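You operate a simulated robot arm through the tools that you are given. There is no shell and no other tool.

Carry out the task below with a simulated two-armed robot. There is one attempt and no reset: what you move stays moved.

JOB
Close up the grey microscope: lamp and screen off, zoom to 10x, slide in, blue cap on.

Only the result counts: the job must be done as asked and must still hold three seconds after the hand-in. Knocking over, shifting, dropping, spilling or breaking anything else fails it. Lids that push on must go on centred and level and be pressed home; caps that screw on are set level and turned clockwise until they are tight.

ROBOT AND FRAMES
Two 7-joint arms with fingered hands on one trunk that stands fixed in place. Base frame: the origin is at the foot of the trunk, x ahead of it, y to its left, z up; the work surface is at about z = 0.78. Units: m, degrees, N and s.
The left shoulder is at [0.03, 0.119, 1.169], the right one opposite. With the tool pointing down near the work surface each hand reaches from about 0.1 to 0.7 m from the base axis, measured 20 degrees to its own side. Payload 3.8 kg a hand.
The tool frame of a hand sits at the grasp point between the pads (the TCP): z along the fingers, y along the line on which they close. The tips reach 0.025 m beyond it. The gripper opens to 0.088 m; its body begins 0.029 m behind the TCP. The gripper is a hand of 4 fingers: y runs from the thumb to the fingers, the wrist lies at [-0.013, -0.106, -0.174] in the tool frame, and closing takes about 1.5 s.
Orientation is that of the tool frame in the base frame, as a unit quaternion [x, y, z, w]. With the fingers straight down and the wrist toward the robot, the tool's x, y and z point along [0, 1, 0], [1, 0, 0] and [0, 0, -1] of the base frame.

CONTROLS
- The arms move only by the tool play_rows. It takes "left_commands", "right_commands" or both (then of equal length, played together; a hand with none holds still); each is a list that holds one entry, the list of rows, each a list of 6 numbers: the turn, a rotation vector about the tool's x, y, z in units of 120 degrees (1.0 is 120 degrees), then the shift along the tool's x, y, z in units of 300 mm (1.0 is 300 mm). In form: [[[ax, ay, az, x, y, z], ...]]. A call has 1 to 20 rows; each row is the pose to reach, as a shift and turn from the pose commanded when the call began, along the tool's axes at that moment. "left_claw" and "right_claw" are, for a hand that has rows, the opening, from 0 (shut) to 1 (fully open), set as the call begins (left out, the last holds). A call with a number of a shift or a turn outside -1 to 1 is refused whole. Rows are played at 5 a second. More than 0.05 m and 8.6 degrees between two rows, or a gripper value outside its range, and nothing of the call is played. Where a pose cannot be reached the arm comes as near as it can. A force on the tool above 40 N (or 10 N above the force at the start of the call, whichever is more), or a blocked arm, ends the call early, and 0.2 s more pass. The fingers move at their own pace (about 0.153 m/s each) and stop on an object; they squeeze with about 28 N. The grip force told is the motor's: it shows also when the fingers shut on nothing. Time passes only in rows, and 0.2 s behind the last, so rows that repeat a pose let the fingers close. The reply holds the time, the measured pose of the TCP, the force on the tool along the base axes, the opening and the grip force, in the units named above and with some noise, with the torque about the TCP (base axes, N m) and any sound that the robot's microphone picked up.
- Cameras (640 x 400 px; columns grow to the right, rows downward): "scene" is now at [0.0527, -0.0484, 1.7245]; the picture's right is [-0.57, -0.82, 0.00], its down [-0.61, 0.42, -0.68] and it looks along [0.56, -0.38, -0.74] (base axes); focal length 356 px, centre (320, 200). "left" rides on the left gripper at [-0.064, -0.083, -0.098] in its tool frame; the picture's right is [-0.62, -0.37, 0.69], its down [0.71, -0.63, 0.30] and it looks along [0.32, 0.68, 0.65] (tool axes); focal length 265 px, centre (320, 200). "right" rides on the right gripper at [0.064, -0.083, -0.098] in its tool frame; the picture's right is [-0.62, 0.37, -0.69], its down [-0.71, -0.63, 0.30] and it looks along [-0.32, 0.68, 0.65] (tool axes); focal length 265 px, centre (320, 200). There is no depth. A picture from a camera that has moved, and an enlarged one, comes with that camera's place and axes in the base frame and with its lens. The place of the scene camera against the robot may be out by one fixed shift of up to 0.012 m in any direction.
- capture(camera): a new picture of that camera. It takes no simulated time.
- move_column(by): moves the trunk up (or, below 0, down) by that many m; the arms and the scene camera ride with it, the base frame stays. It gives what a move gives, with no picture.
- finger_targets(index, middle, ring, thumb_bend, thumb_turn, hand): sets how far each is bent, from 0 (flat) to 1 (curled in); at 0.3 the hand is open as for a grip, at 0.7 the pads meet at the TCP. One left out holds its place. A second passes; each finger stops where it meets its share of the squeeze, and holds until it gets a number again. A gripper value or a shape takes the hand back. It gives what a move gives, with no picture; readings hold the bend of each and the force on the fingers (four entries, about 0 where the hand has none), thumb and palm. thumb_turn goes from beside the hand (0) to across from the fingers (1), as for a grip.
- set_grasp(shape, hand): the hand has 4 fingers and takes this shape, open, in about a second: jaw (thumb against the fingers, like two jaws); tri (thumb and two fingers); tip (a fingertip pinch); poke (one finger out to press); point (the index stretched); flat (the hand flat); cup (the hand cupped); fist (a fist). The gripper value then closes the fingers along that shape, each until it touches; the sizes above hold for jaw. It gives what a move gives, with no picture.
- pan_tilt(pan, tilt): turns the head with the scene camera to pan (to the left, within 120 degrees either way) and tilt (down, from -29 to 69), counted from straight ahead of the robot. It gives what a move gives.
- zoom(camera, box): a new picture of the part [left, top, right, bottom] of that camera's present view, enlarged. It takes no simulated time.
- job_done(): hands the job in; it is judged then, once.

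Places have to be worked out from the pictures, the camera data and where the tool is seen. Open the grippers and draw the arms clear of the work before you hand the job in, unless the task says otherwise.

The tools are called by a JSON object that holds its "api" and its "payload". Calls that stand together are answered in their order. play_rows: Moves the arms, as the interface text tells. Its arguments: {"type":"object","properties":{"left_commands":{"type":"array","items":{"type":"array","items":{"type":"array","items":{"type":"number"}}}},"left_claw":{"type":"number"},"right_commands":{"type":"array","items":{"type":"array","items":{"type":"array","items":{"type":"number"}}}},"right_claw":{"type":"number"}},"required":[]} The other tools are called the same way: move_column (by) moves the trunk up or down; set_grasp (shape, hand) gives the hand a shape; finger_targets (index, middle, ring, thumb_bend, thumb_turn, hand) moves the fingers one by one; pan_tilt (pan, tilt) turns the head that bears the scene camera; capture (camera) takes a picture; zoom (camera, box) takes an enlarged picture of a part of a camera's view; job_done () hands the job in.

At the start:

```text
clock: 0.0
left_position: [0.4668, -0.0248, 1.3433]
left_ee_rot: [0.707, 0.708, 0.0, -0.001]
left_contact_force: [-1.0, 0.1, -0.8]
left_ft_torque: [0.01, 0.01, 0.02]
left_grip_width: 0.0877
left_finger_force: 0.1
left_shape: jaw
left_bend: [0.3, 0.3, 0.3, 0.3, 0.98]
left_finger forces: [0.1, 0.1, 0.1, 0.1, 0.0, 0.1]
right_position: [0.3628, -0.373, 1.3478]
right_ee_rot: [0.707, 0.707, 0.0, 0.0]
right_contact_force: [0.4, 0.8, 0.2]
right_ft_torque: [-0.02, -0.02, 0.02]
right_grip_width: 0.0875
right_finger_force: 0.1
right_shape: jaw
right_bend: [0.3, 0.3, 0.3, 0.3, 0.98]
right_finger forces: [0.0, 0.0, 0.0, 0.0, 0.0, 0.1]
trunk travel left (down, up): [-0.325, 0.265]
head pan, tilt (commanded): [-34.7, 47.4]
```

scene: 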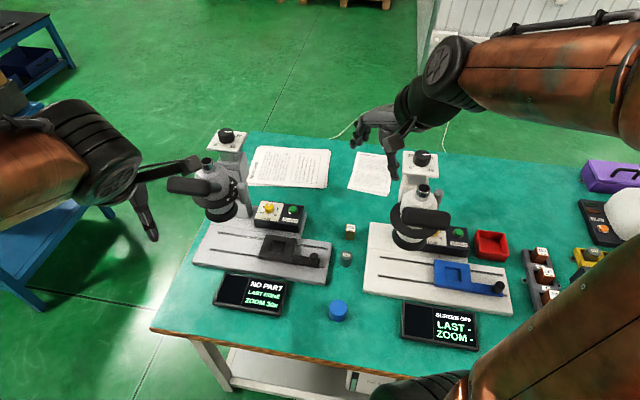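
right: 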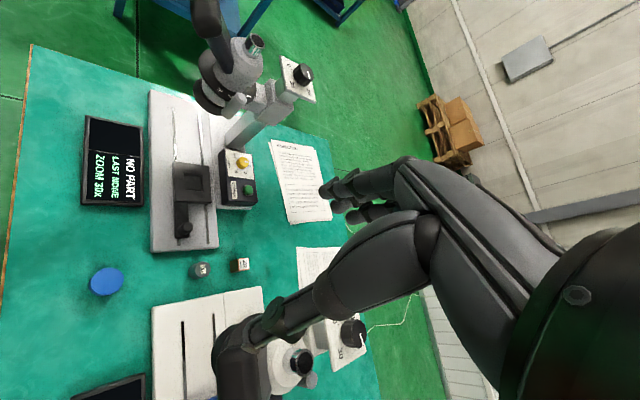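
left: 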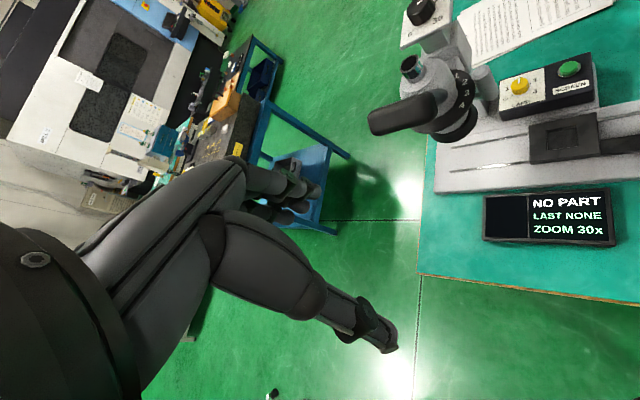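

I'll start by looking closely at the scene: two microscopes, one with a greyer base (left in picture, its screen on at "ZOOM 30x") and one whiter. I zoom in on the pictures for detail.

{"api": "zoom", "payload": {"camera": "scene", "box": [160, 120, 360, 330]}}

{"api": "zoom", "payload": {"camera": "scene", "box": [330, 140, 530, 350]}}

{"api": "zoom", "payload": {"camera": "right", "box": [70, 0, 350, 320]}}

{"api": "zoom", "payload": {"camera": "left", "box": [360, 0, 640, 260]}}

```text
1.90 times, centred on (260, 225) of scene
camera zoom: at [0.0527, -0.0484, 1.7245], right [-0.57, -0.82, 0.0], down [-0.61, 0.42, -0.68], along [0.56, -0.38, -0.74], focal length 677 px, centre (434, 152)
```

zoom: 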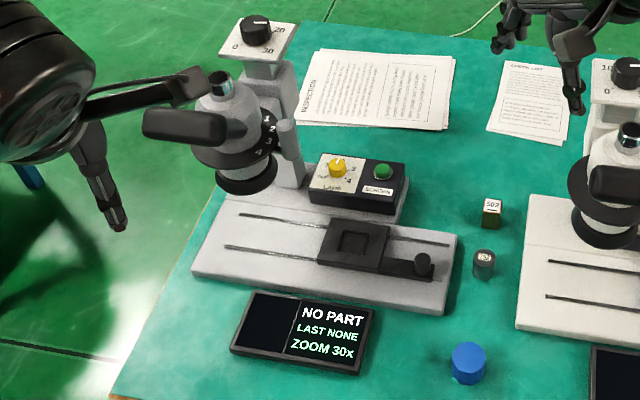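

```text
1.90 times, centred on (430, 245) of scene
camera zoom: at [0.0527, -0.0484, 1.7245], right [-0.57, -0.82, 0.0], down [-0.61, 0.42, -0.68], along [0.56, -0.38, -0.74], focal length 677 px, centre (110, 114)
```

zoom: 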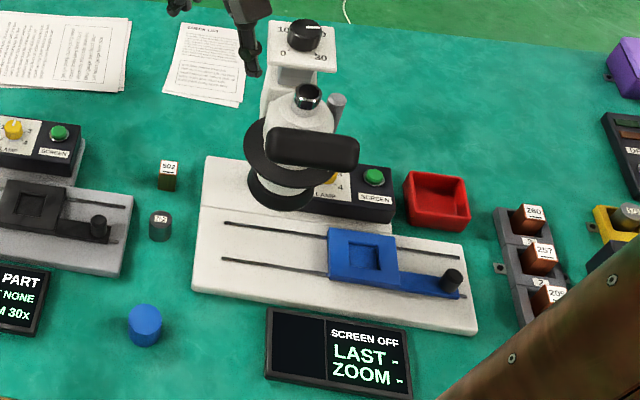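

```text
1.25 times, centred on (210, 160) of right
camera zoom: at [0.2799, -0.3087, 1.446], right [0.37, -0.62, 0.69], down [-0.63, -0.71, -0.3], along [0.68, -0.32, -0.65], focal length 332 px, centre (458, 250)
```

zoom: 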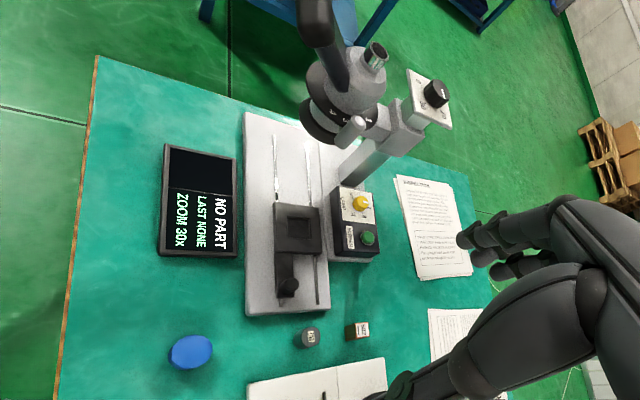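

```text
1.54 times, centred on (500, 130) of left
camera zoom: at [0.3831, -0.0898, 1.4427], right [-0.37, -0.62, -0.69], down [-0.63, 0.71, -0.3], along [0.68, 0.32, -0.65], focal length 408 px, centre (43, 308)
```

zoom: 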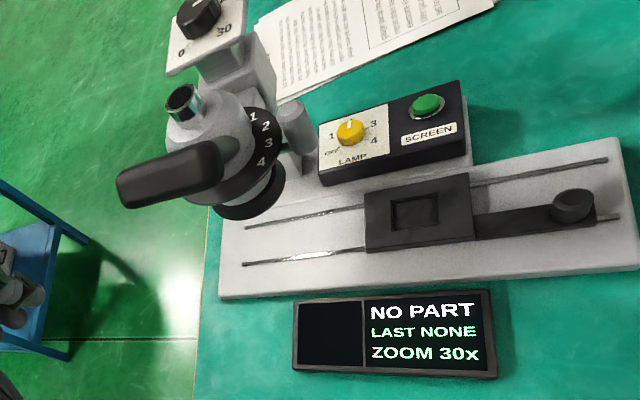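

The grey microscope is the left one (grey carriage, lamp knob at 2, screen on, zoom 30x). I turn the head toward it to see the parts at higher detail.

{"api": "pan_tilt", "payload": {"pan": -22, "tilt": 44}}

{"api": "capture", "payload": {"camera": "scene"}}

{"api": "zoom", "payload": {"camera": "scene", "box": [260, 80, 400, 170]}}

{"api": "zoom", "payload": {"camera": "scene", "box": [270, 170, 410, 260]}}

```text
clock: 0.8
left_position: [0.4653, -0.0241, 1.3439]
left_ee_rot: [0.707, 0.707, 0.0, 0.0]
left_contact_force: [-0.7, -1.1, -0.1]
left_ft_torque: [0.01, -0.02, -0.01]
left_grip_width: 0.0878
left_finger_force: 0.1
left_shape: jaw
left_bend: [0.3, 0.3, 0.3, 0.3, 0.98]
left_finger forces: [0.0, 0.1, 0.1, 0.0, 0.0, 0.1]
right_position: [0.3634, -0.3732, 1.347]
right_ee_rot: [0.706, 0.708, 0.0, 0.0]
right_contact_force: [0.2, 0.3, -0.1]
right_ft_torque: [-0.01, 0.02, 0.01]
right_grip_width: 0.0877
right_finger_force: 0.1
right_shape: jaw
right_bend: [0.3, 0.3, 0.3, 0.3, 0.98]
right_finger forces: [0.0, 0.0, 0.0, 0.0, 0.0, 0.0]
trunk travel left (down, up): [-0.325, 0.265]
head pan, tilt (commanded): [-22.0, 44.0]
```

```text
taken
camera scene: at [0.0635, -0.0341, 1.7293], right [-0.37, -0.93, 0.0], down [-0.64, 0.26, -0.72], along [0.67, -0.27, -0.69], focal length 356 px, centre (320, 200)
```

scene: 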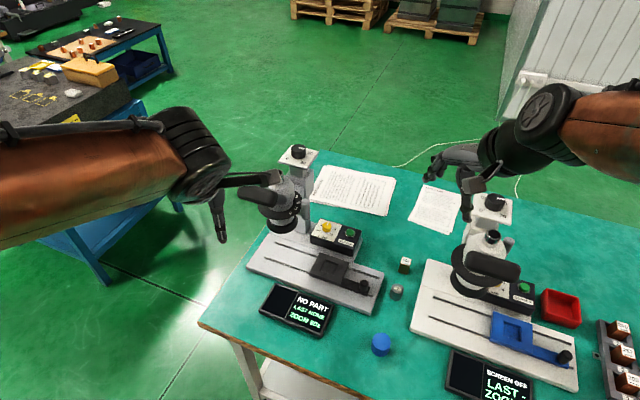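

```text
4.44 times, centred on (330, 125) of scene
camera zoom: at [0.0635, -0.0341, 1.7293], right [-0.37, -0.93, 0.0], down [-0.64, 0.26, -0.72], along [0.67, -0.27, -0.69], focal length 1580 px, centre (276, 533)
```

zoom: 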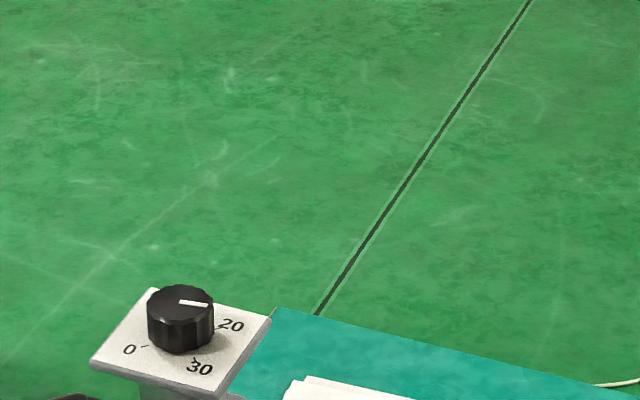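

```text
4.44 times, centred on (340, 215) of scene
camera zoom: at [0.0635, -0.0341, 1.7293], right [-0.37, -0.93, 0.0], down [-0.64, 0.26, -0.72], along [0.67, -0.27, -0.69], focal length 1580 px, centre (231, 133)
```

zoom: 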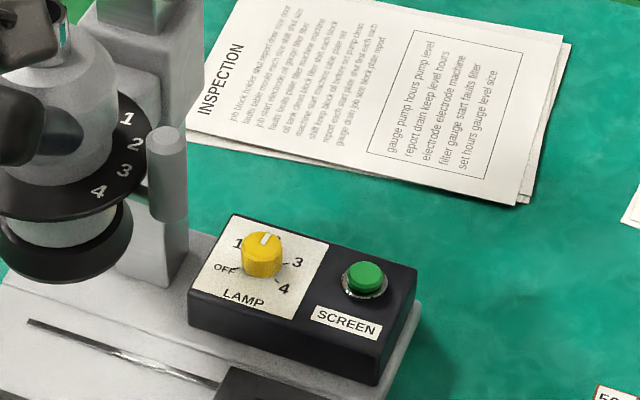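

The dial marks read 0/10/20/30; the grey zoom-knob sits around [0.83, -0.28, 1.14], the lamp knob about [0.76, -0.34, 0.87] and the button about [0.72, -0.40, 0.86]. I move the left arm out to the left and bring the right hand's camera across for a closer look.

{"api": "play_rows", "payload": {"left_commands": [[[0, 0, 0, 0.16, -0.05, 0], [0, 0, 0, 0.32, -0.1, 0], [0, 0, 0, 0.48, -0.15, 0], [0, 0, 0, 0.64, -0.2, 0], [0, 0, 0, 0.8, -0.25, 0], [0, 0, 0, 0.95, -0.3, 0]]], "right_commands": [[[0, 0, 0, 0.12, 0.05, 0], [0, 0, 0, 0.24, 0.1, 0], [0, 0, 0, 0.36, 0.15, 0], [0, 0, 0, 0.48, 0.2, 0], [0, 0, 0, 0.6, 0.25, 0], [0, 0, 0, 0.7, 0.3, 0]]]}}

{"api": "capture", "payload": {"camera": "right"}}

{"api": "capture", "payload": {"camera": "scene"}}

```text
refused: row 1 steps farther than a row can; nothing moved
```

```text
taken
camera right: at [0.2799, -0.3087, 1.4459], right [0.37, -0.62, 0.69], down [-0.63, -0.71, -0.3], along [0.68, -0.32, -0.65], focal length 265 px, centre (320, 200)
```

right: 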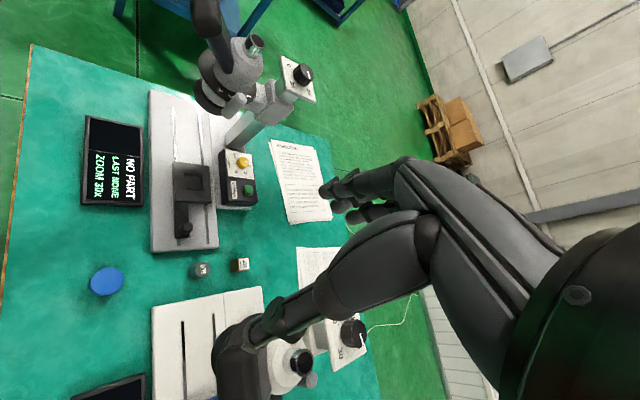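

```text
taken
camera scene: at [0.0635, -0.0341, 1.7293], right [-0.37, -0.93, 0.0], down [-0.64, 0.26, -0.72], along [0.67, -0.27, -0.69], focal length 356 px, centre (320, 200)
```

scene: 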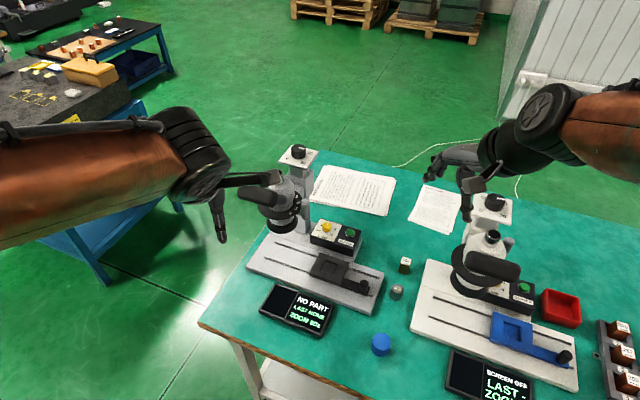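

The first row was a touch too long; I repeat with smaller steps.

{"api": "play_rows", "payload": {"left_commands": [[[0, 0, 0, 0.14, -0.045, 0], [0, 0, 0, 0.28, -0.09, 0], [0, 0, 0, 0.42, -0.135, 0], [0, 0, 0, 0.56, -0.18, 0], [0, 0, 0, 0.7, -0.225, 0], [0, 0, 0, 0.84, -0.27, 0], [0, 0, 0, 0.95, -0.3, 0]]], "right_commands": [[[0, 0, 0, 0.1, 0.05, 0], [0, 0, 0, 0.2, 0.1, 0], [0, 0, 0, 0.3, 0.15, 0], [0, 0, 0, 0.4, 0.2, 0], [0, 0, 0, 0.5, 0.25, 0], [0, 0, 0, 0.6, 0.3, 0], [0, 0, 0, 0.7, 0.3, 0]]]}}

{"api": "capture", "payload": {"camera": "right"}}

{"api": "capture", "payload": {"camera": "scene"}}

```text
clock: 2.4
left_position: [0.3756, 0.259, 1.3411]
left_ee_rot: [0.707, 0.707, 0.0, 0.0]
left_contact_force: [0.5, 0.1, -0.4]
left_ft_torque: [0.0, -0.02, 0.02]
left_grip_width: 0.0876
left_finger_force: 0.0
left_shape: jaw
left_bend: [0.3, 0.3, 0.3, 0.3, 0.98]
left_finger forces: [0.1, 0.0, 0.1, 0.1, 0.0, 0.0]
right_position: [0.4516, -0.1607, 1.3463]
right_ee_rot: [0.706, 0.708, -0.001, 0.001]
right_contact_force: [-0.7, 0.5, 0.0]
right_ft_torque: [0.02, -0.03, 0.01]
right_grip_width: 0.0876
right_finger_force: 0.0
right_shape: jaw
right_bend: [0.3, 0.3, 0.3, 0.3, 0.98]
right_finger forces: [0.1, 0.1, 0.1, 0.1, 0.0, 0.0]
trunk travel left (down, up): [-0.325, 0.265]
head pan, tilt (commanded): [-22.0, 44.0]
```

```text
taken
camera right: at [0.3689, -0.0966, 1.445], right [0.37, -0.62, 0.69], down [-0.63, -0.72, -0.3], along [0.68, -0.32, -0.65], focal length 265 px, centre (320, 200)
```

right: 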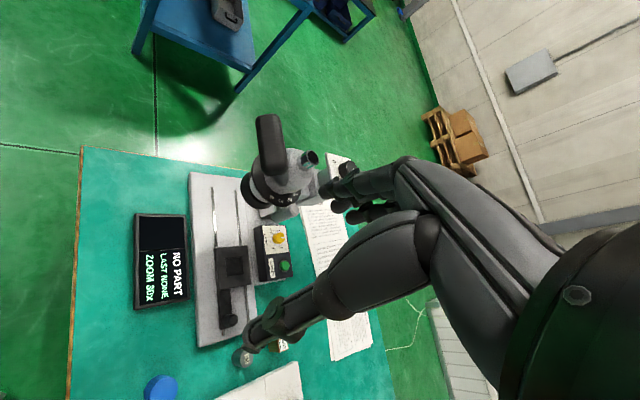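

```text
taken
camera scene: at [0.0626, -0.032, 1.7294], right [-0.37, -0.93, 0.0], down [-0.64, 0.26, -0.72], along [0.67, -0.27, -0.69], focal length 356 px, centre (320, 200)
```

scene: 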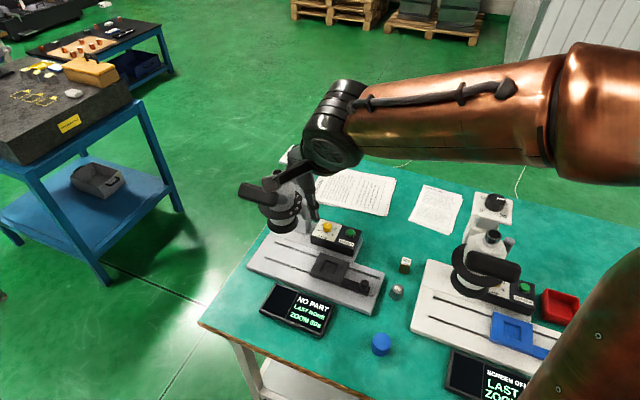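

I get detailed views from this new vantage: the eyepiece tube, the box and the cap.

{"api": "zoom", "payload": {"camera": "right", "box": [230, 105, 360, 225]}}

{"api": "zoom", "payload": {"camera": "right", "box": [130, 160, 320, 360]}}

{"api": "zoom", "payload": {"camera": "scene", "box": [340, 250, 440, 370]}}

{"api": "zoom", "payload": {"camera": "scene", "box": [230, 140, 370, 240]}}

```text
3.33 times, centred on (295, 165) of right
camera zoom: at [0.3689, -0.0966, 1.445], right [0.37, -0.62, 0.69], down [-0.63, -0.72, -0.3], along [0.68, -0.32, -0.65], focal length 885 px, centre (403, 317)
```

zoom: 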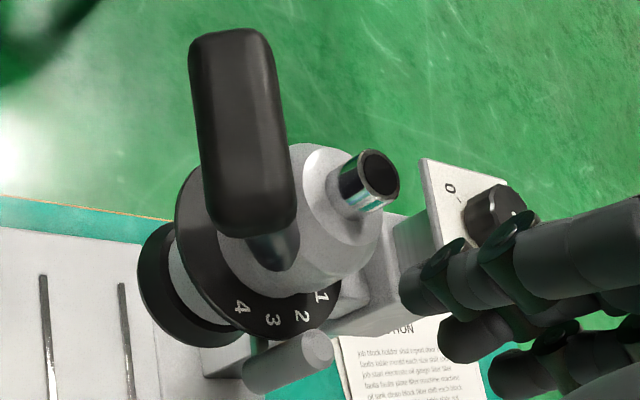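

```text
2.00 times, centred on (225, 260) of right
camera zoom: at [0.3689, -0.0966, 1.445], right [0.37, -0.62, 0.69], down [-0.63, -0.72, -0.3], along [0.68, -0.32, -0.65], focal length 531 px, centre (510, 80)
```

zoom: 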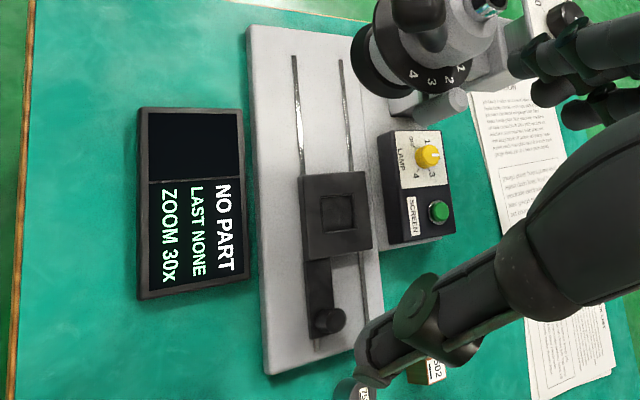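

```text
3.33 times, centred on (390, 310) of scene
camera zoom: at [0.0626, -0.032, 1.7294], right [-0.37, -0.93, 0.0], down [-0.64, 0.26, -0.72], along [0.67, -0.27, -0.69], focal length 1185 px, centre (87, -167)
```

zoom: 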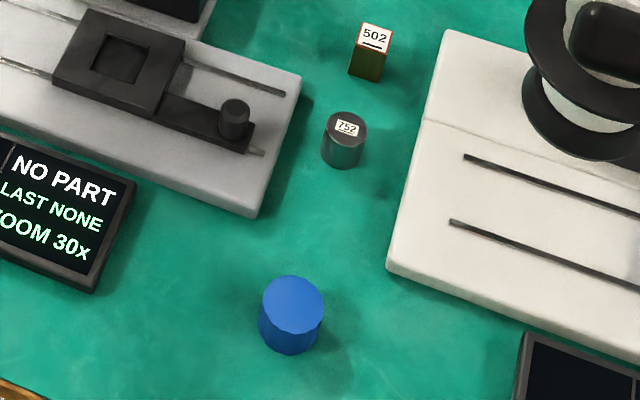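

```text
4.00 times, centred on (300, 190) of scene
camera zoom: at [0.0626, -0.032, 1.7294], right [-0.37, -0.93, 0.0], down [-0.64, 0.26, -0.72], along [0.67, -0.27, -0.69], focal length 1422 px, centre (400, 240)
```

zoom: 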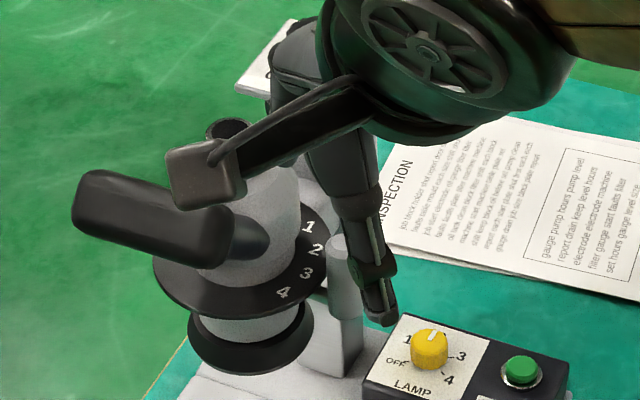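

The tube (where the cap would go) triangulates to about [0.745, -0.188, 1.14] and the zoom knob to about [0.842, -0.276, 1.12], which is far. I test the right arm's reach high above the bench with a 30-degree forward tilt.

{"api": "play_rows", "payload": {"right_commands": [[[-0.03, 0, 0, -0.08, 0.1, 0], [-0.06, 0, 0, -0.16, 0.2, 0], [-0.09, 0, 0, -0.24, 0.3, 0], [-0.12, 0, 0, -0.32, 0.4, 0.05], [-0.15, 0, 0, -0.4, 0.5, 0.1], [-0.18, 0, 0, -0.48, 0.6, 0.15], [-0.21, 0, 0, -0.56, 0.7, 0.2], [-0.23, 0, 0, -0.63, 0.8, 0.25], [-0.25, 0, 0, -0.63, 0.93, 0.3], [-0.25, 0, 0, -0.63, 1.0, 0.3]]]}}

{"api": "capture", "payload": {"camera": "scene"}}

{"api": "capture", "payload": {"camera": "right"}}

```text
clock: 4.5
left_position: [0.3758, 0.256, 1.3431]
left_ee_rot: [0.707, 0.707, 0.0, 0.0]
left_contact_force: [0.7, 0.9, 0.5]
left_ft_torque: [0.01, 0.02, -0.05]
left_grip_width: 0.0877
left_finger_force: 0.0
left_shape: jaw
left_bend: [0.3, 0.3, 0.3, 0.3, 0.98]
left_finger forces: [0.0, 0.1, 0.0, 0.0, 0.1, 0.0]
right_position: [0.752, -0.3528, 1.2581]
right_ee_rot: [0.683, 0.683, 0.183, 0.183]
right_contact_force: [0.4, 0.1, 0.7]
right_ft_torque: [-0.01, -0.02, 0.01]
right_grip_width: 0.0876
right_finger_force: 0.1
right_shape: jaw
right_bend: [0.3, 0.3, 0.3, 0.3, 0.98]
right_finger forces: [0.1, 0.0, 0.1, 0.0, 0.0, 0.0]
trunk travel left (down, up): [-0.325, 0.265]
head pan, tilt (commanded): [-22.0, 44.0]
```

```text
taken
camera scene: at [0.0638, -0.0341, 1.7293], right [-0.37, -0.93, 0.0], down [-0.64, 0.26, -0.72], along [0.67, -0.27, -0.69], focal length 356 px, centre (320, 200)
```

scene: 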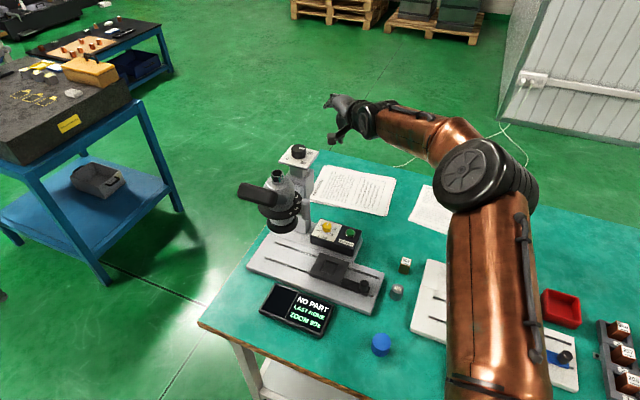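

```text
taken
camera right: at [0.6314, -0.2877, 1.3009], right [-0.03, -0.62, 0.78], down [-0.39, -0.71, -0.58], along [0.92, -0.32, -0.22], focal length 265 px, centre (320, 200)
```

right: 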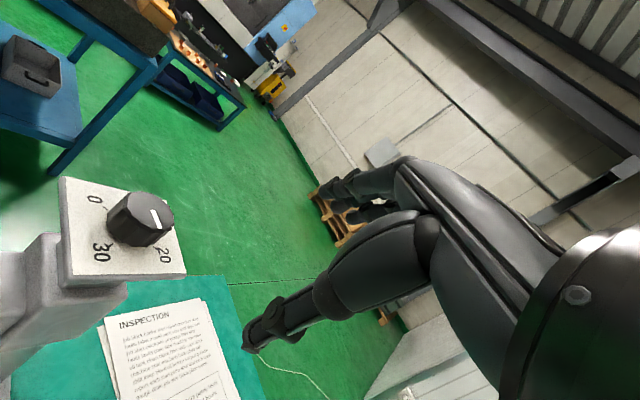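

The arm reaches there with room to spare, and the right camera sees the zoom dial. I zoom in on it.

{"api": "zoom", "payload": {"camera": "right", "box": [40, 160, 220, 300]}}

{"api": "zoom", "payload": {"camera": "scene", "box": [230, 130, 390, 250]}}

```text
2.86 times, centred on (130, 230) of right
camera zoom: at [0.6314, -0.2877, 1.3009], right [-0.03, -0.62, 0.78], down [-0.39, -0.71, -0.58], along [0.92, -0.32, -0.22], focal length 758 px, centre (863, 114)
```

zoom: 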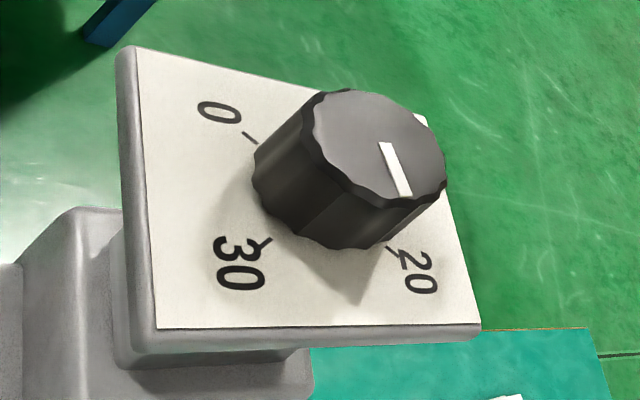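

```text
3.33 times, centred on (310, 190) of scene
camera zoom: at [0.0638, -0.0341, 1.7293], right [-0.37, -0.93, 0.0], down [-0.64, 0.26, -0.72], along [0.67, -0.27, -0.69], focal length 1185 px, centre (353, 233)
```

zoom: 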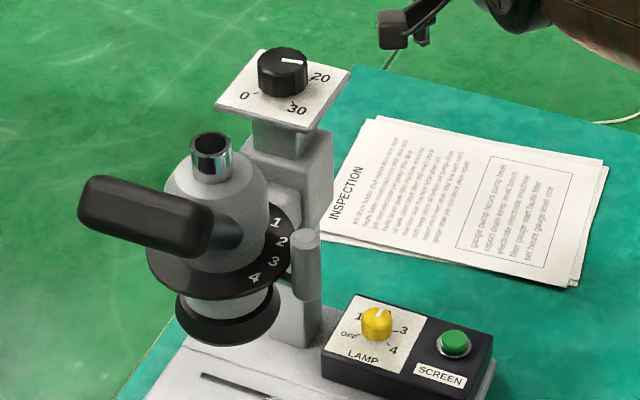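

The ticks sit at 90° spacing (0 toward +y, 10 toward +x, 20 toward -y, 30 toward -x), with the pointer now near -120°, so about 120° counter-clockwise to get to 10. I test whether the arm can reach over the knob with fingers vertical, still well above it.

{"api": "play_rows", "payload": {"right_commands": [[[0.05, 0, 0, 0.05, 0.052, 0.03], [0.1, 0, 0, 0.1, 0.104, 0.06], [0.15, 0, 0, 0.15, 0.156, 0.09], [0.2, 0, 0, 0.2, 0.208, 0.12], [0.25, 0, 0, 0.25, 0.26, 0.15], [0.25, 0, 0, 0.25, 0.26, 0.15]]]}}

{"api": "capture", "payload": {"camera": "scene"}}

```text
clock: 6.0
left_position: [0.3769, 0.2578, 1.3423]
left_ee_rot: [0.708, 0.707, 0.0, -0.001]
left_contact_force: [-0.4, -0.2, 0.4]
left_ft_torque: [-0.01, 0.04, -0.03]
left_grip_width: 0.088
left_finger_force: 0.2
left_shape: jaw
left_bend: [0.3, 0.3, 0.3, 0.3, 0.98]
left_finger forces: [0.0, 0.0, 0.1, 0.1, 0.1, 0.0]
right_position: [0.7415, -0.276, 1.2333]
right_ee_rot: [0.707, 0.708, -0.001, 0.0]
right_contact_force: [-0.3, -0.1, -0.7]
right_ft_torque: [-0.01, 0.01, 0.05]
right_grip_width: 0.088
right_finger_force: 0.0
right_shape: jaw
right_bend: [0.3, 0.3, 0.3, 0.3, 0.98]
right_finger forces: [0.1, 0.1, 0.1, 0.1, 0.0, 0.1]
right hand out of reach, approached as far as the arm can: row 2, 3, 4, 5, 6
trunk travel left (down, up): [-0.325, 0.265]
head pan, tilt (commanded): [-22.0, 44.0]
```

```text
taken
camera scene: at [0.0654, -0.0321, 1.7293], right [-0.37, -0.93, 0.0], down [-0.65, 0.26, -0.72], along [0.67, -0.27, -0.7], focal length 356 px, centre (320, 200)
```

scene: 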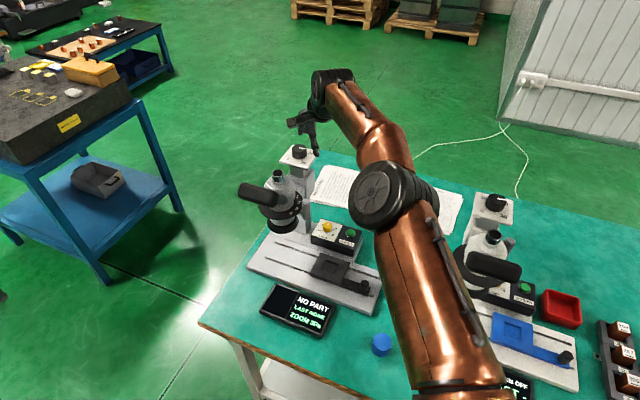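

Vertical fingers only reach x≈0.74, so the zoom knob (x≈0.84) needs a tilted hand or a single extended finger. I pull the hand back a little to re-establish a reachable pose and put it in the poke shape to see the finger's geometry.

{"api": "play_rows", "payload": {"right_commands": [[[0, 0, 0, -0.05, -0.1, 0], [0, 0, 0, -0.1, -0.2, 0], [0, 0, 0, -0.15, -0.3, 0], [0, 0, 0, -0.2, -0.4, 0], [0, 0, 0, -0.25, -0.5, 0]]]}}

{"api": "set_grasp", "payload": {"hand": "right", "shape": "poke"}}

{"api": "capture", "payload": {"camera": "right"}}

{"api": "capture", "payload": {"camera": "scene"}}

```text
clock: 7.2
left_position: [0.3755, 0.2565, 1.3418]
left_ee_rot: [0.707, 0.708, -0.001, 0.0]
left_contact_force: [-0.1, -0.3, 0.0]
left_ft_torque: [0.02, -0.02, 0.0]
left_grip_width: 0.0878
left_finger_force: 0.0
left_shape: jaw
left_bend: [0.3, 0.3, 0.3, 0.3, 0.98]
left_finger forces: [0.0, 0.1, 0.1, 0.0, 0.1, 0.0]
right_position: [0.5869, -0.3532, 1.2275]
right_ee_rot: [0.707, 0.707, 0.001, 0.0]
right_contact_force: [0.3, -0.6, 0.4]
right_ft_torque: [-0.01, 0.0, 0.03]
right_grip_width: 0.0879
right_finger_force: 0.0
right_shape: jaw
right_bend: [0.3, 0.3, 0.3, 0.3, 0.98]
right_finger forces: [0.0, 0.1, 0.1, 0.1, 0.0, 0.0]
trunk travel left (down, up): [-0.325, 0.265]
head pan, tilt (commanded): [-22.0, 44.0]
```

```text
clock: 8.1
left_position: [0.3766, 0.2581, 1.3424]
left_ee_rot: [0.707, 0.707, -0.001, 0.0]
left_contact_force: [-0.8, 0.2, 0.0]
left_ft_torque: [-0.04, -0.02, -0.02]
left_grip_width: 0.0874
left_finger_force: 0.2
left_shape: jaw
left_bend: [0.3, 0.3, 0.3, 0.3, 0.98]
left_finger forces: [0.0, 0.0, 0.0, 0.0, 0.0, 0.2]
right_position: [0.589, -0.3536, 1.2271]
right_ee_rot: [0.707, 0.707, 0.0, 0.0]
right_contact_force: [-0.2, 0.8, 0.1]
right_ft_torque: [0.0, -0.02, -0.02]
right_grip_width: 0.0
right_finger_force: 0.0
right_shape: poke
right_bend: [0.7, 0.7, 0.99, 1.0, 1.0]
right_finger forces: [0.1, 0.0, 0.0, 0.0, 0.0, 0.0]
trunk travel left (down, up): [-0.325, 0.265]
head pan, tilt (commanded): [-22.0, 44.0]
```

```text
taken
camera right: at [0.5054, -0.2886, 1.3254], right [0.37, -0.62, 0.69], down [-0.63, -0.71, -0.3], along [0.68, -0.32, -0.65], focal length 265 px, centre (320, 200)
```

right: 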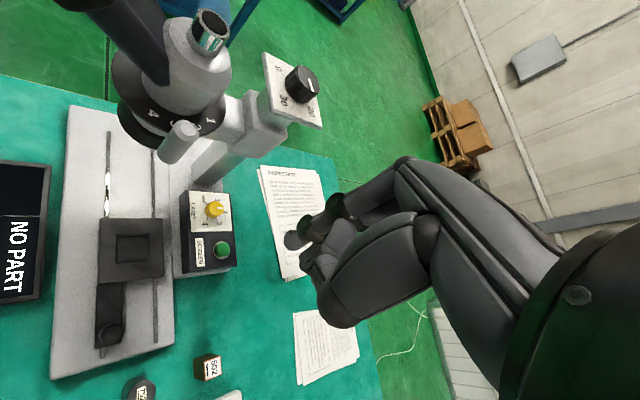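

```text
taken
camera scene: at [0.0636, -0.0339, 1.7293], right [-0.37, -0.93, 0.0], down [-0.64, 0.26, -0.72], along [0.67, -0.27, -0.69], focal length 356 px, centre (320, 200)
```

scene: 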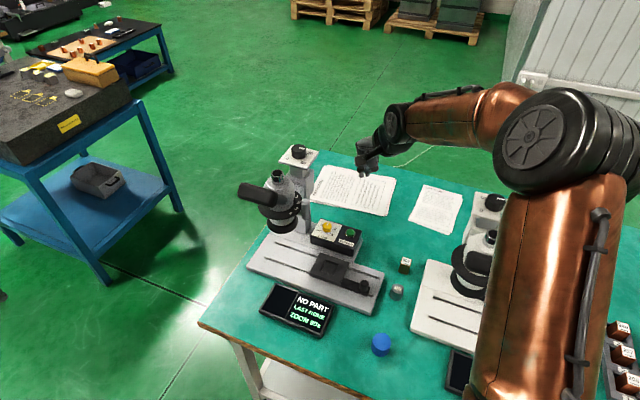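

The poke shape holds index and middle at 0.7, ring and thumb folded. I zoom into the right camera and scene camera to see the fingertip.

{"api": "zoom", "payload": {"camera": "right", "box": [250, 140, 450, 340]}}

{"api": "zoom", "payload": {"camera": "scene", "box": [330, 80, 450, 200]}}

{"api": "zoom", "payload": {"camera": "right", "box": [170, 170, 260, 280]}}

{"api": "zoom", "payload": {"camera": "right", "box": [100, 0, 340, 170]}}

```text
2.00 times, centred on (350, 240) of right
camera zoom: at [0.5054, -0.2886, 1.3254], right [0.37, -0.62, 0.69], down [-0.63, -0.71, -0.3], along [0.68, -0.32, -0.65], focal length 531 px, centre (260, 120)
```

zoom: 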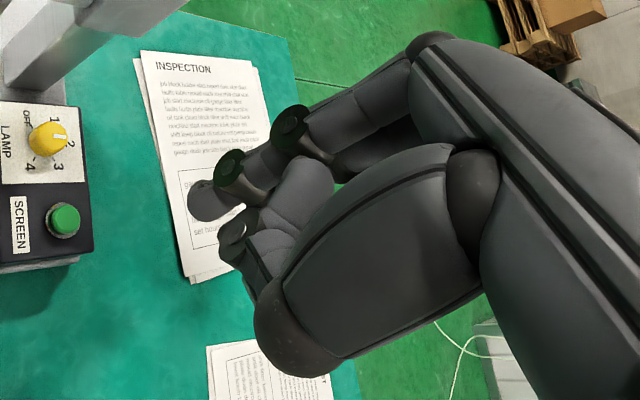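

```text
3.33 times, centred on (390, 140) of scene
camera zoom: at [0.0636, -0.0339, 1.7293], right [-0.37, -0.93, 0.0], down [-0.64, 0.26, -0.72], along [0.67, -0.27, -0.69], focal length 1185 px, centre (87, 400)
```

zoom: 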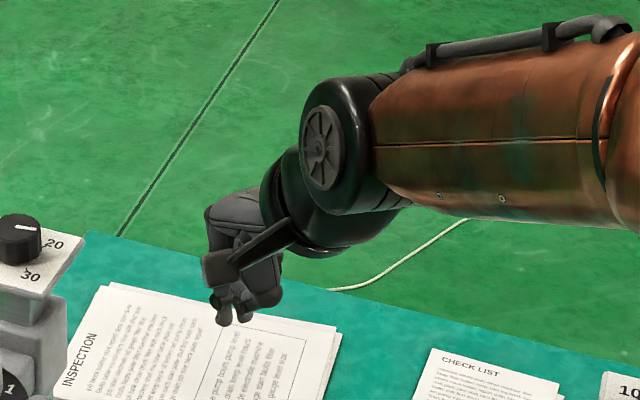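

```text
3.64 times, centred on (215, 225) of right
camera zoom: at [0.5054, -0.2886, 1.3254], right [0.37, -0.62, 0.69], down [-0.63, -0.71, -0.3], along [0.68, -0.32, -0.65], focal length 965 px, centre (702, 109)
```

zoom: 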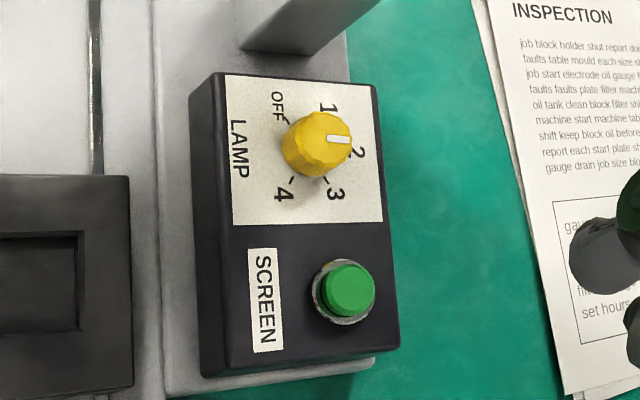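

```text
2.35 times, centred on (220, 85) of right
camera zoom: at [0.5054, -0.2886, 1.3254], right [0.37, -0.62, 0.69], down [-0.63, -0.71, -0.3], along [0.68, -0.32, -0.65], focal length 624 px, centre (555, 471)
```

zoom: 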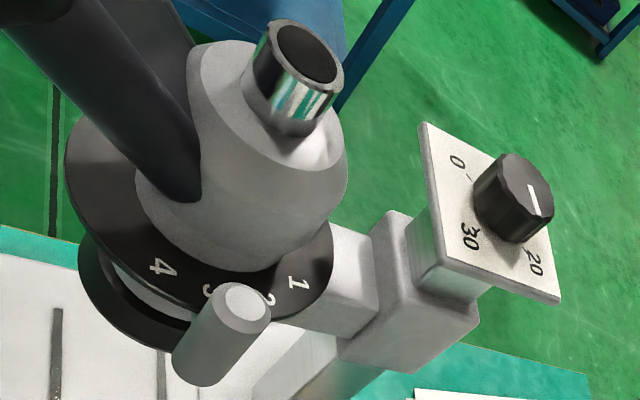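

The view shows lamp pointer at 2, with OFF two steps counter-clockwise, and the zoom knob refined to top centre ≈[0.852, -0.279, 1.123]; tube top ≈[0.744, -0.188, 1.145]. I plan to turn the zoom knob with one fingertip, so I curl all but the index.

{"api": "finger_targets", "payload": {"hand": "right", "index": 0.6, "middle": 1.0, "ring": 1.0, "thumb_bend": 1.0}}

{"api": "zoom", "payload": {"camera": "right", "box": [250, 140, 450, 340]}}

{"api": "zoom", "payload": {"camera": "scene", "box": [340, 110, 420, 190]}}

```text
clock: 9.1
left_position: [0.376, 0.2579, 1.343]
left_ee_rot: [0.708, 0.707, 0.0, 0.0]
left_contact_force: [-0.5, -0.4, 0.9]
left_ft_torque: [-0.01, -0.01, -0.01]
left_grip_width: 0.0876
left_finger_force: 0.1
left_shape: jaw
left_bend: [0.3, 0.3, 0.3, 0.3, 0.98]
left_finger forces: [0.0, 0.0, 0.1, 0.1, 0.0, 0.0]
right_position: [0.5878, -0.3536, 1.227]
right_ee_rot: [0.707, 0.707, 0.0, 0.0]
right_contact_force: [0.4, 0.7, 1.0]
right_ft_torque: [0.01, 0.03, -0.03]
right_grip_width: 0.0162
right_finger_force: 0.1
right_shape: fingers
right_bend: [0.4, 1.0, 1.0, 1.0, 1.0]
right_finger forces: [0.1, 0.0, 0.1, 0.1, 0.0, 0.1]
trunk travel left (down, up): [-0.325, 0.265]
head pan, tilt (commanded): [-22.0, 44.0]
```

```text
2.00 times, centred on (350, 240) of right
camera zoom: at [0.5052, -0.2887, 1.3254], right [0.37, -0.62, 0.69], down [-0.63, -0.71, -0.3], along [0.68, -0.32, -0.65], focal length 531 px, centre (260, 120)
```

zoom: 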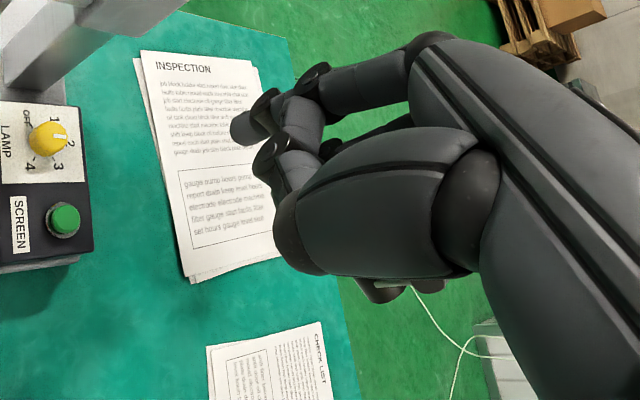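

```text
5.00 times, centred on (380, 150) of scene
camera zoom: at [0.0636, -0.0339, 1.7293], right [-0.37, -0.93, 0.0], down [-0.64, 0.26, -0.72], along [0.67, -0.27, -0.69], focal length 1778 px, centre (20, 450)
```

zoom: 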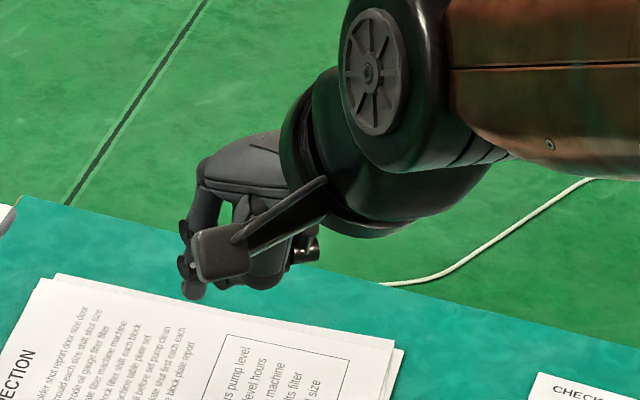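

The index reads 0.4 rather than 0.6, perhaps pushed by the thumb. I move the thumb aside to clear it and look again.

{"api": "finger_targets", "payload": {"hand": "right", "index": 0.5, "middle": 1.0, "ring": 1.0, "thumb_bend": 0.6, "thumb_turn": 0.0}}

{"api": "zoom", "payload": {"camera": "right", "box": [250, 140, 450, 340]}}

{"api": "zoom", "payload": {"camera": "scene", "box": [340, 110, 420, 190]}}

```text
clock: 10.1
left_position: [0.3762, 0.2571, 1.3419]
left_ee_rot: [0.707, 0.707, 0.0, 0.0]
left_contact_force: [-0.5, -1.1, 0.8]
left_ft_torque: [0.03, 0.02, 0.0]
left_grip_width: 0.0875
left_finger_force: 0.0
left_shape: jaw
left_bend: [0.3, 0.3, 0.3, 0.3, 0.98]
left_finger forces: [0.0, 0.0, 0.0, 0.0, 0.0, 0.1]
right_position: [0.5885, -0.3542, 1.2258]
right_ee_rot: [0.707, 0.707, 0.0, 0.0]
right_contact_force: [-0.5, 0.4, -1.3]
right_ft_torque: [0.0, 0.01, -0.02]
right_grip_width: 0.0853
right_finger_force: 0.0
right_shape: fingers
right_bend: [0.5, 1.0, 1.0, 0.6, 0.0]
right_finger forces: [0.1, 0.1, 0.0, 0.1, 0.0, 0.0]
trunk travel left (down, up): [-0.325, 0.265]
head pan, tilt (commanded): [-22.0, 44.0]
```

```text
2.00 times, centred on (350, 240) of right
camera zoom: at [0.5052, -0.2887, 1.3254], right [0.37, -0.62, 0.69], down [-0.63, -0.71, -0.3], along [0.68, -0.32, -0.65], focal length 531 px, centre (260, 120)
```

zoom: 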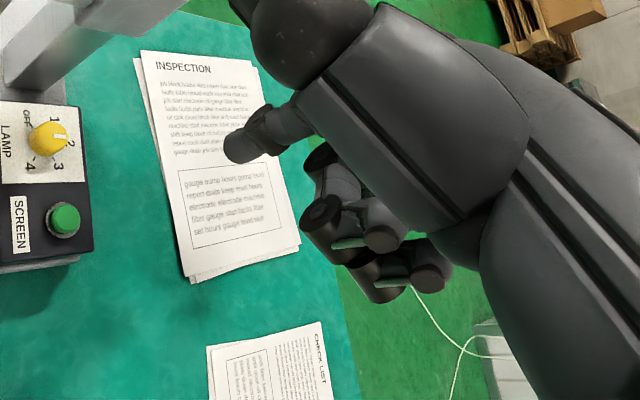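

```text
5.00 times, centred on (380, 150) of scene
camera zoom: at [0.0636, -0.0339, 1.7293], right [-0.37, -0.93, 0.0], down [-0.64, 0.26, -0.72], along [0.67, -0.27, -0.69], focal length 1778 px, centre (20, 450)
```

zoom: 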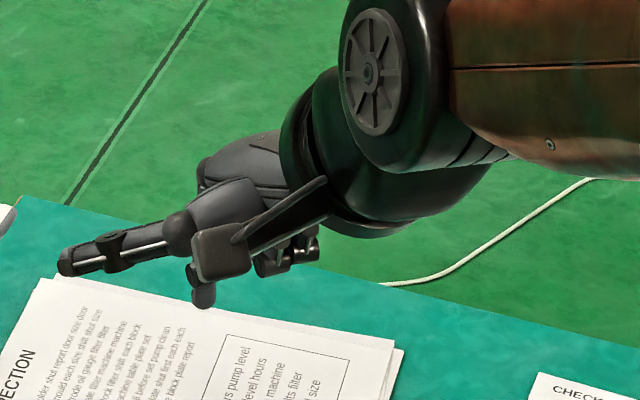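

The thumb sticks out sideways with that setting, which would threaten the tube. Instead I'll use the closed jaw tilted 45°, where the thumb tip (backed by the fingers) is the lowest point, to press on the knob's top and drag it round; first take the jaw shape, close and move above the knob.

{"api": "set_grasp", "payload": {"hand": "right", "shape": "jaw"}}

{"api": "play_rows", "payload": {"right_claw": 0, "right_commands": [[[0, 0, 0, 0, 0, 0], [0, 0, 0, 0, 0, 0], [-0.06, 0, 0, 0.04, 0.12, 0], [-0.12, 0, 0, 0.08, 0.24, 0], [-0.18, 0, 0, 0.12, 0.36, 0], [-0.24, 0, 0, 0.16, 0.48, 0.02], [-0.3, 0, 0, 0.2, 0.6, 0.04], [-0.36, 0, 0, 0.24, 0.7, 0.06], [-0.375, 0, 0, 0.287, 0.818, 0.09], [-0.375, 0, 0, 0.287, 0.818, 0.09]]]}}

{"api": "capture", "payload": {"camera": "right"}}

{"api": "capture", "payload": {"camera": "scene"}}

```text
clock: 10.9
left_position: [0.3773, 0.2572, 1.3423]
left_ee_rot: [0.707, 0.707, 0.0, 0.0]
left_contact_force: [-0.5, -0.7, 0.2]
left_ft_torque: [-0.02, 0.0, 0.01]
left_grip_width: 0.0876
left_finger_force: 0.1
left_shape: jaw
left_bend: [0.3, 0.3, 0.3, 0.3, 0.98]
left_finger forces: [0.0, 0.0, 0.0, 0.1, 0.1, 0.0]
right_position: [0.5883, -0.3535, 1.2267]
right_ee_rot: [0.707, 0.707, 0.001, 0.001]
right_contact_force: [-0.7, 0.3, 0.4]
right_ft_torque: [0.02, 0.0, 0.0]
right_grip_width: 0.0878
right_finger_force: 0.1
right_shape: jaw
right_bend: [0.3, 0.3, 0.3, 0.3, 0.97]
right_finger forces: [0.1, 0.0, 0.1, 0.0, 0.0, 0.0]
trunk travel left (down, up): [-0.325, 0.265]
head pan, tilt (commanded): [-22.0, 44.0]
```

```text
clock: 13.2
left_position: [0.3762, 0.2574, 1.3425]
left_ee_rot: [0.707, 0.707, 0.0, 0.001]
left_contact_force: [-0.1, -0.4, 0.8]
left_ft_torque: [0.02, -0.02, 0.0]
left_grip_width: 0.0875
left_finger_force: 0.1
left_shape: jaw
left_bend: [0.3, 0.3, 0.3, 0.3, 0.98]
left_finger forces: [0.0, 0.0, 0.0, 0.1, 0.0, 0.0]
right_position: [0.8362, -0.2685, 1.2019]
right_ee_rot: [0.654, 0.652, 0.272, 0.27]
right_contact_force: [0.4, -0.4, 0.6]
right_ft_torque: [0.02, -0.01, 0.01]
right_grip_width: 0.0
right_finger_force: 28.3
right_shape: jaw
right_bend: [0.7, 0.7, 0.7, 0.39, 1.0]
right_finger forces: [0.0, 0.1, 0.0, 0.0, 0.0, 0.0]
trunk travel left (down, up): [-0.325, 0.265]
head pan, tilt (commanded): [-22.0, 44.0]
```

```text
taken
camera right: at [0.707, -0.2036, 1.2117], right [-0.23, -0.62, 0.75], down [-0.23, -0.71, -0.66], along [0.95, -0.33, 0.02], focal length 265 px, centre (320, 200)
```

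right: 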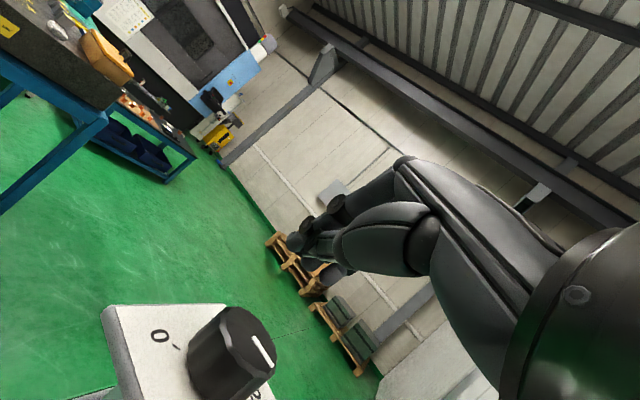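

```text
taken
camera scene: at [0.0621, -0.035, 1.7294], right [-0.37, -0.93, 0.0], down [-0.64, 0.26, -0.72], along [0.67, -0.27, -0.69], focal length 356 px, centre (320, 200)
```

scene: 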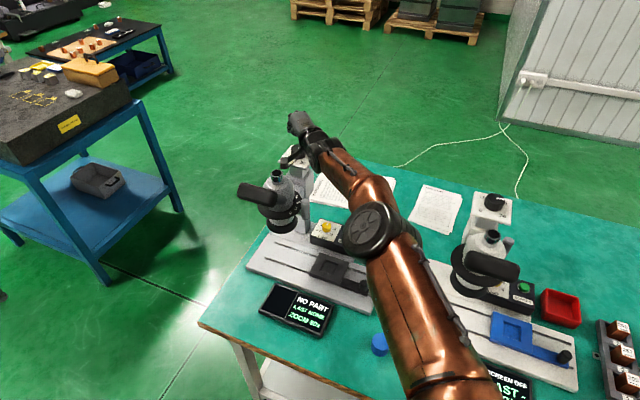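

The camera module on the hand sits close above the tube, so I'll add yaw to swing it away. First a zoom on the fingertips to see exactly where the lowest tip is.

{"api": "zoom", "payload": {"camera": "right", "box": [260, 180, 440, 300]}}

{"api": "zoom", "payload": {"camera": "scene", "box": [250, 90, 370, 180]}}

```text
3.33 times, centred on (350, 240) of right
camera zoom: at [0.707, -0.2036, 1.2117], right [-0.23, -0.62, 0.75], down [-0.23, -0.71, -0.66], along [0.95, -0.33, 0.02], focal length 885 px, centre (220, 67)
```

zoom: 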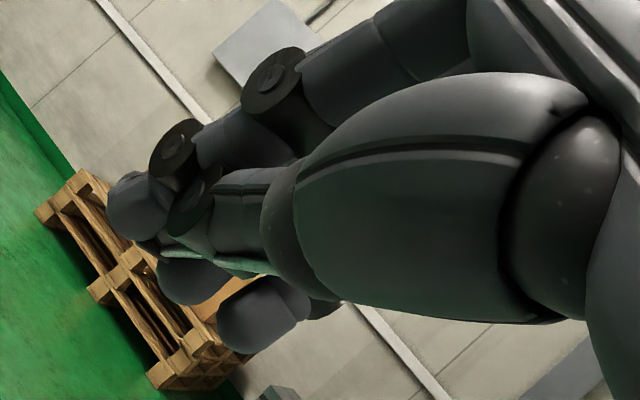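

```text
4.44 times, centred on (310, 135) of scene
camera zoom: at [0.0621, -0.035, 1.7294], right [-0.37, -0.93, 0.0], down [-0.64, 0.26, -0.72], along [0.67, -0.27, -0.69], focal length 1580 px, centre (364, 489)
```

zoom: 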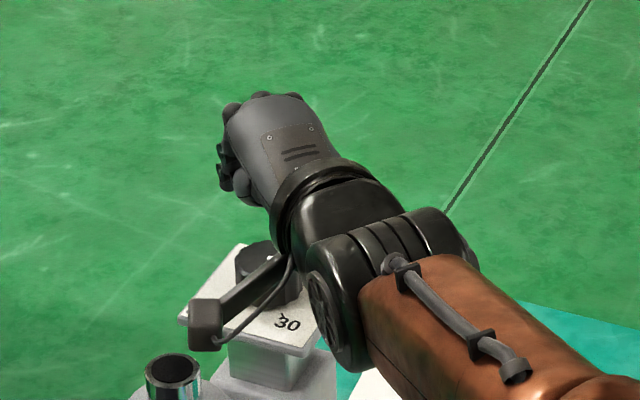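

Three fingertips sit side by side, so I'd rather have a single pinch tip. I raise/swing the hand away with a 15° yaw and try the "tip" shape, closed.

{"api": "set_grasp", "payload": {"hand": "right", "shape": "tip"}}

{"api": "play_rows", "payload": {"right_claw": 0, "right_commands": [[[0, 0.02, -0.02, -0.02, -0.02, -0.02], [0, 0.045, -0.045, -0.04, -0.04, -0.04], [0, 0.07, -0.07, -0.06, -0.06, -0.06], [0, 0.0884, -0.0884, -0.08, -0.08, -0.08], [0, 0.0884, -0.0884, -0.08, -0.08, -0.08], [0, 0.0884, -0.0884, -0.08, -0.08, -0.08], [0, 0.0884, -0.0884, -0.08, -0.08, -0.08]]]}}

{"api": "capture", "payload": {"camera": "right"}}

{"api": "zoom", "payload": {"camera": "scene", "box": [240, 80, 380, 190]}}

```text
clock: 14.1
left_position: [0.3744, 0.2572, 1.3414]
left_ee_rot: [0.707, 0.707, 0.0, 0.0]
left_contact_force: [0.2, 0.9, -0.1]
left_ft_torque: [-0.01, -0.02, -0.02]
left_grip_width: 0.0878
left_finger_force: 0.0
left_shape: jaw
left_bend: [0.3, 0.3, 0.3, 0.3, 0.98]
left_finger forces: [0.0, 0.0, 0.1, 0.0, 0.0, 0.0]
right_position: [0.8364, -0.2674, 1.2005]
right_ee_rot: [0.653, 0.653, 0.271, 0.27]
right_contact_force: [0.5, -0.6, 0.5]
right_ft_torque: [-0.02, 0.02, 0.02]
right_grip_width: 0.0875
right_finger_force: 0.1
right_shape: tip
right_bend: [0.3, 0.98, 0.99, 0.3, 0.98]
right_finger forces: [0.1, 0.0, 0.0, 0.0, 0.0, 0.0]
trunk travel left (down, up): [-0.325, 0.265]
head pan, tilt (commanded): [-22.0, 44.0]
```

```text
clock: 15.7
left_position: [0.376, 0.2568, 1.3427]
left_ee_rot: [0.708, 0.706, 0.0, 0.0]
left_contact_force: [0.4, -0.7, -0.3]
left_ft_torque: [0.01, 0.01, 0.03]
left_grip_width: 0.0874
left_finger_force: 0.1
left_shape: jaw
left_bend: [0.3, 0.3, 0.3, 0.3, 0.98]
left_finger forces: [0.1, 0.1, 0.0, 0.0, 0.1, 0.1]
right_position: [0.8008, -0.2919, 1.2013]
right_ee_rot: [0.562, 0.734, 0.304, 0.232]
right_contact_force: [0.3, 0.6, -0.6]
right_ft_torque: [-0.05, 0.01, 0.01]
right_grip_width: 0.0
right_finger_force: 28.1
right_shape: tip
right_bend: [0.7, 1.0, 1.0, 0.77, 1.0]
right_finger forces: [0.1, 0.1, 0.0, 0.0, 0.0, 0.0]
trunk travel left (down, up): [-0.325, 0.265]
head pan, tilt (commanded): [-22.0, 44.0]
```

```text
taken
camera right: at [0.6604, -0.2621, 1.2109], right [-0.06, -0.66, 0.75], down [-0.04, -0.75, -0.66], along [1.0, -0.07, 0.02], focal length 265 px, centre (320, 200)
```

right: 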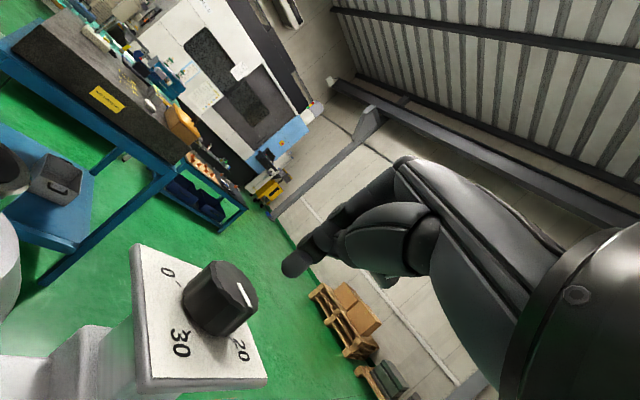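

```text
3.64 times, centred on (310, 135) of scene
camera zoom: at [0.0637, -0.0339, 1.7293], right [-0.37, -0.93, 0.0], down [-0.64, 0.26, -0.72], along [0.67, -0.27, -0.69], focal length 1293 px, centre (356, 436)
```

zoom: 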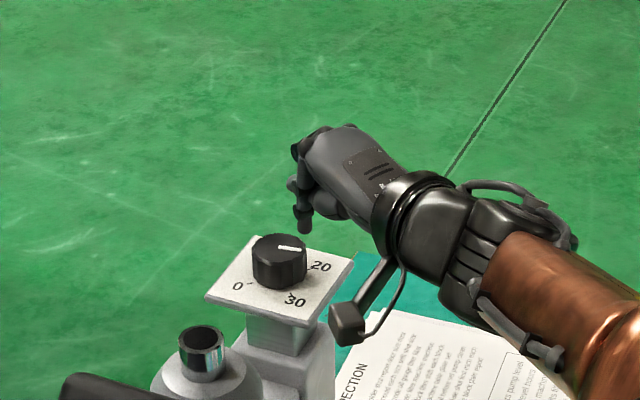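

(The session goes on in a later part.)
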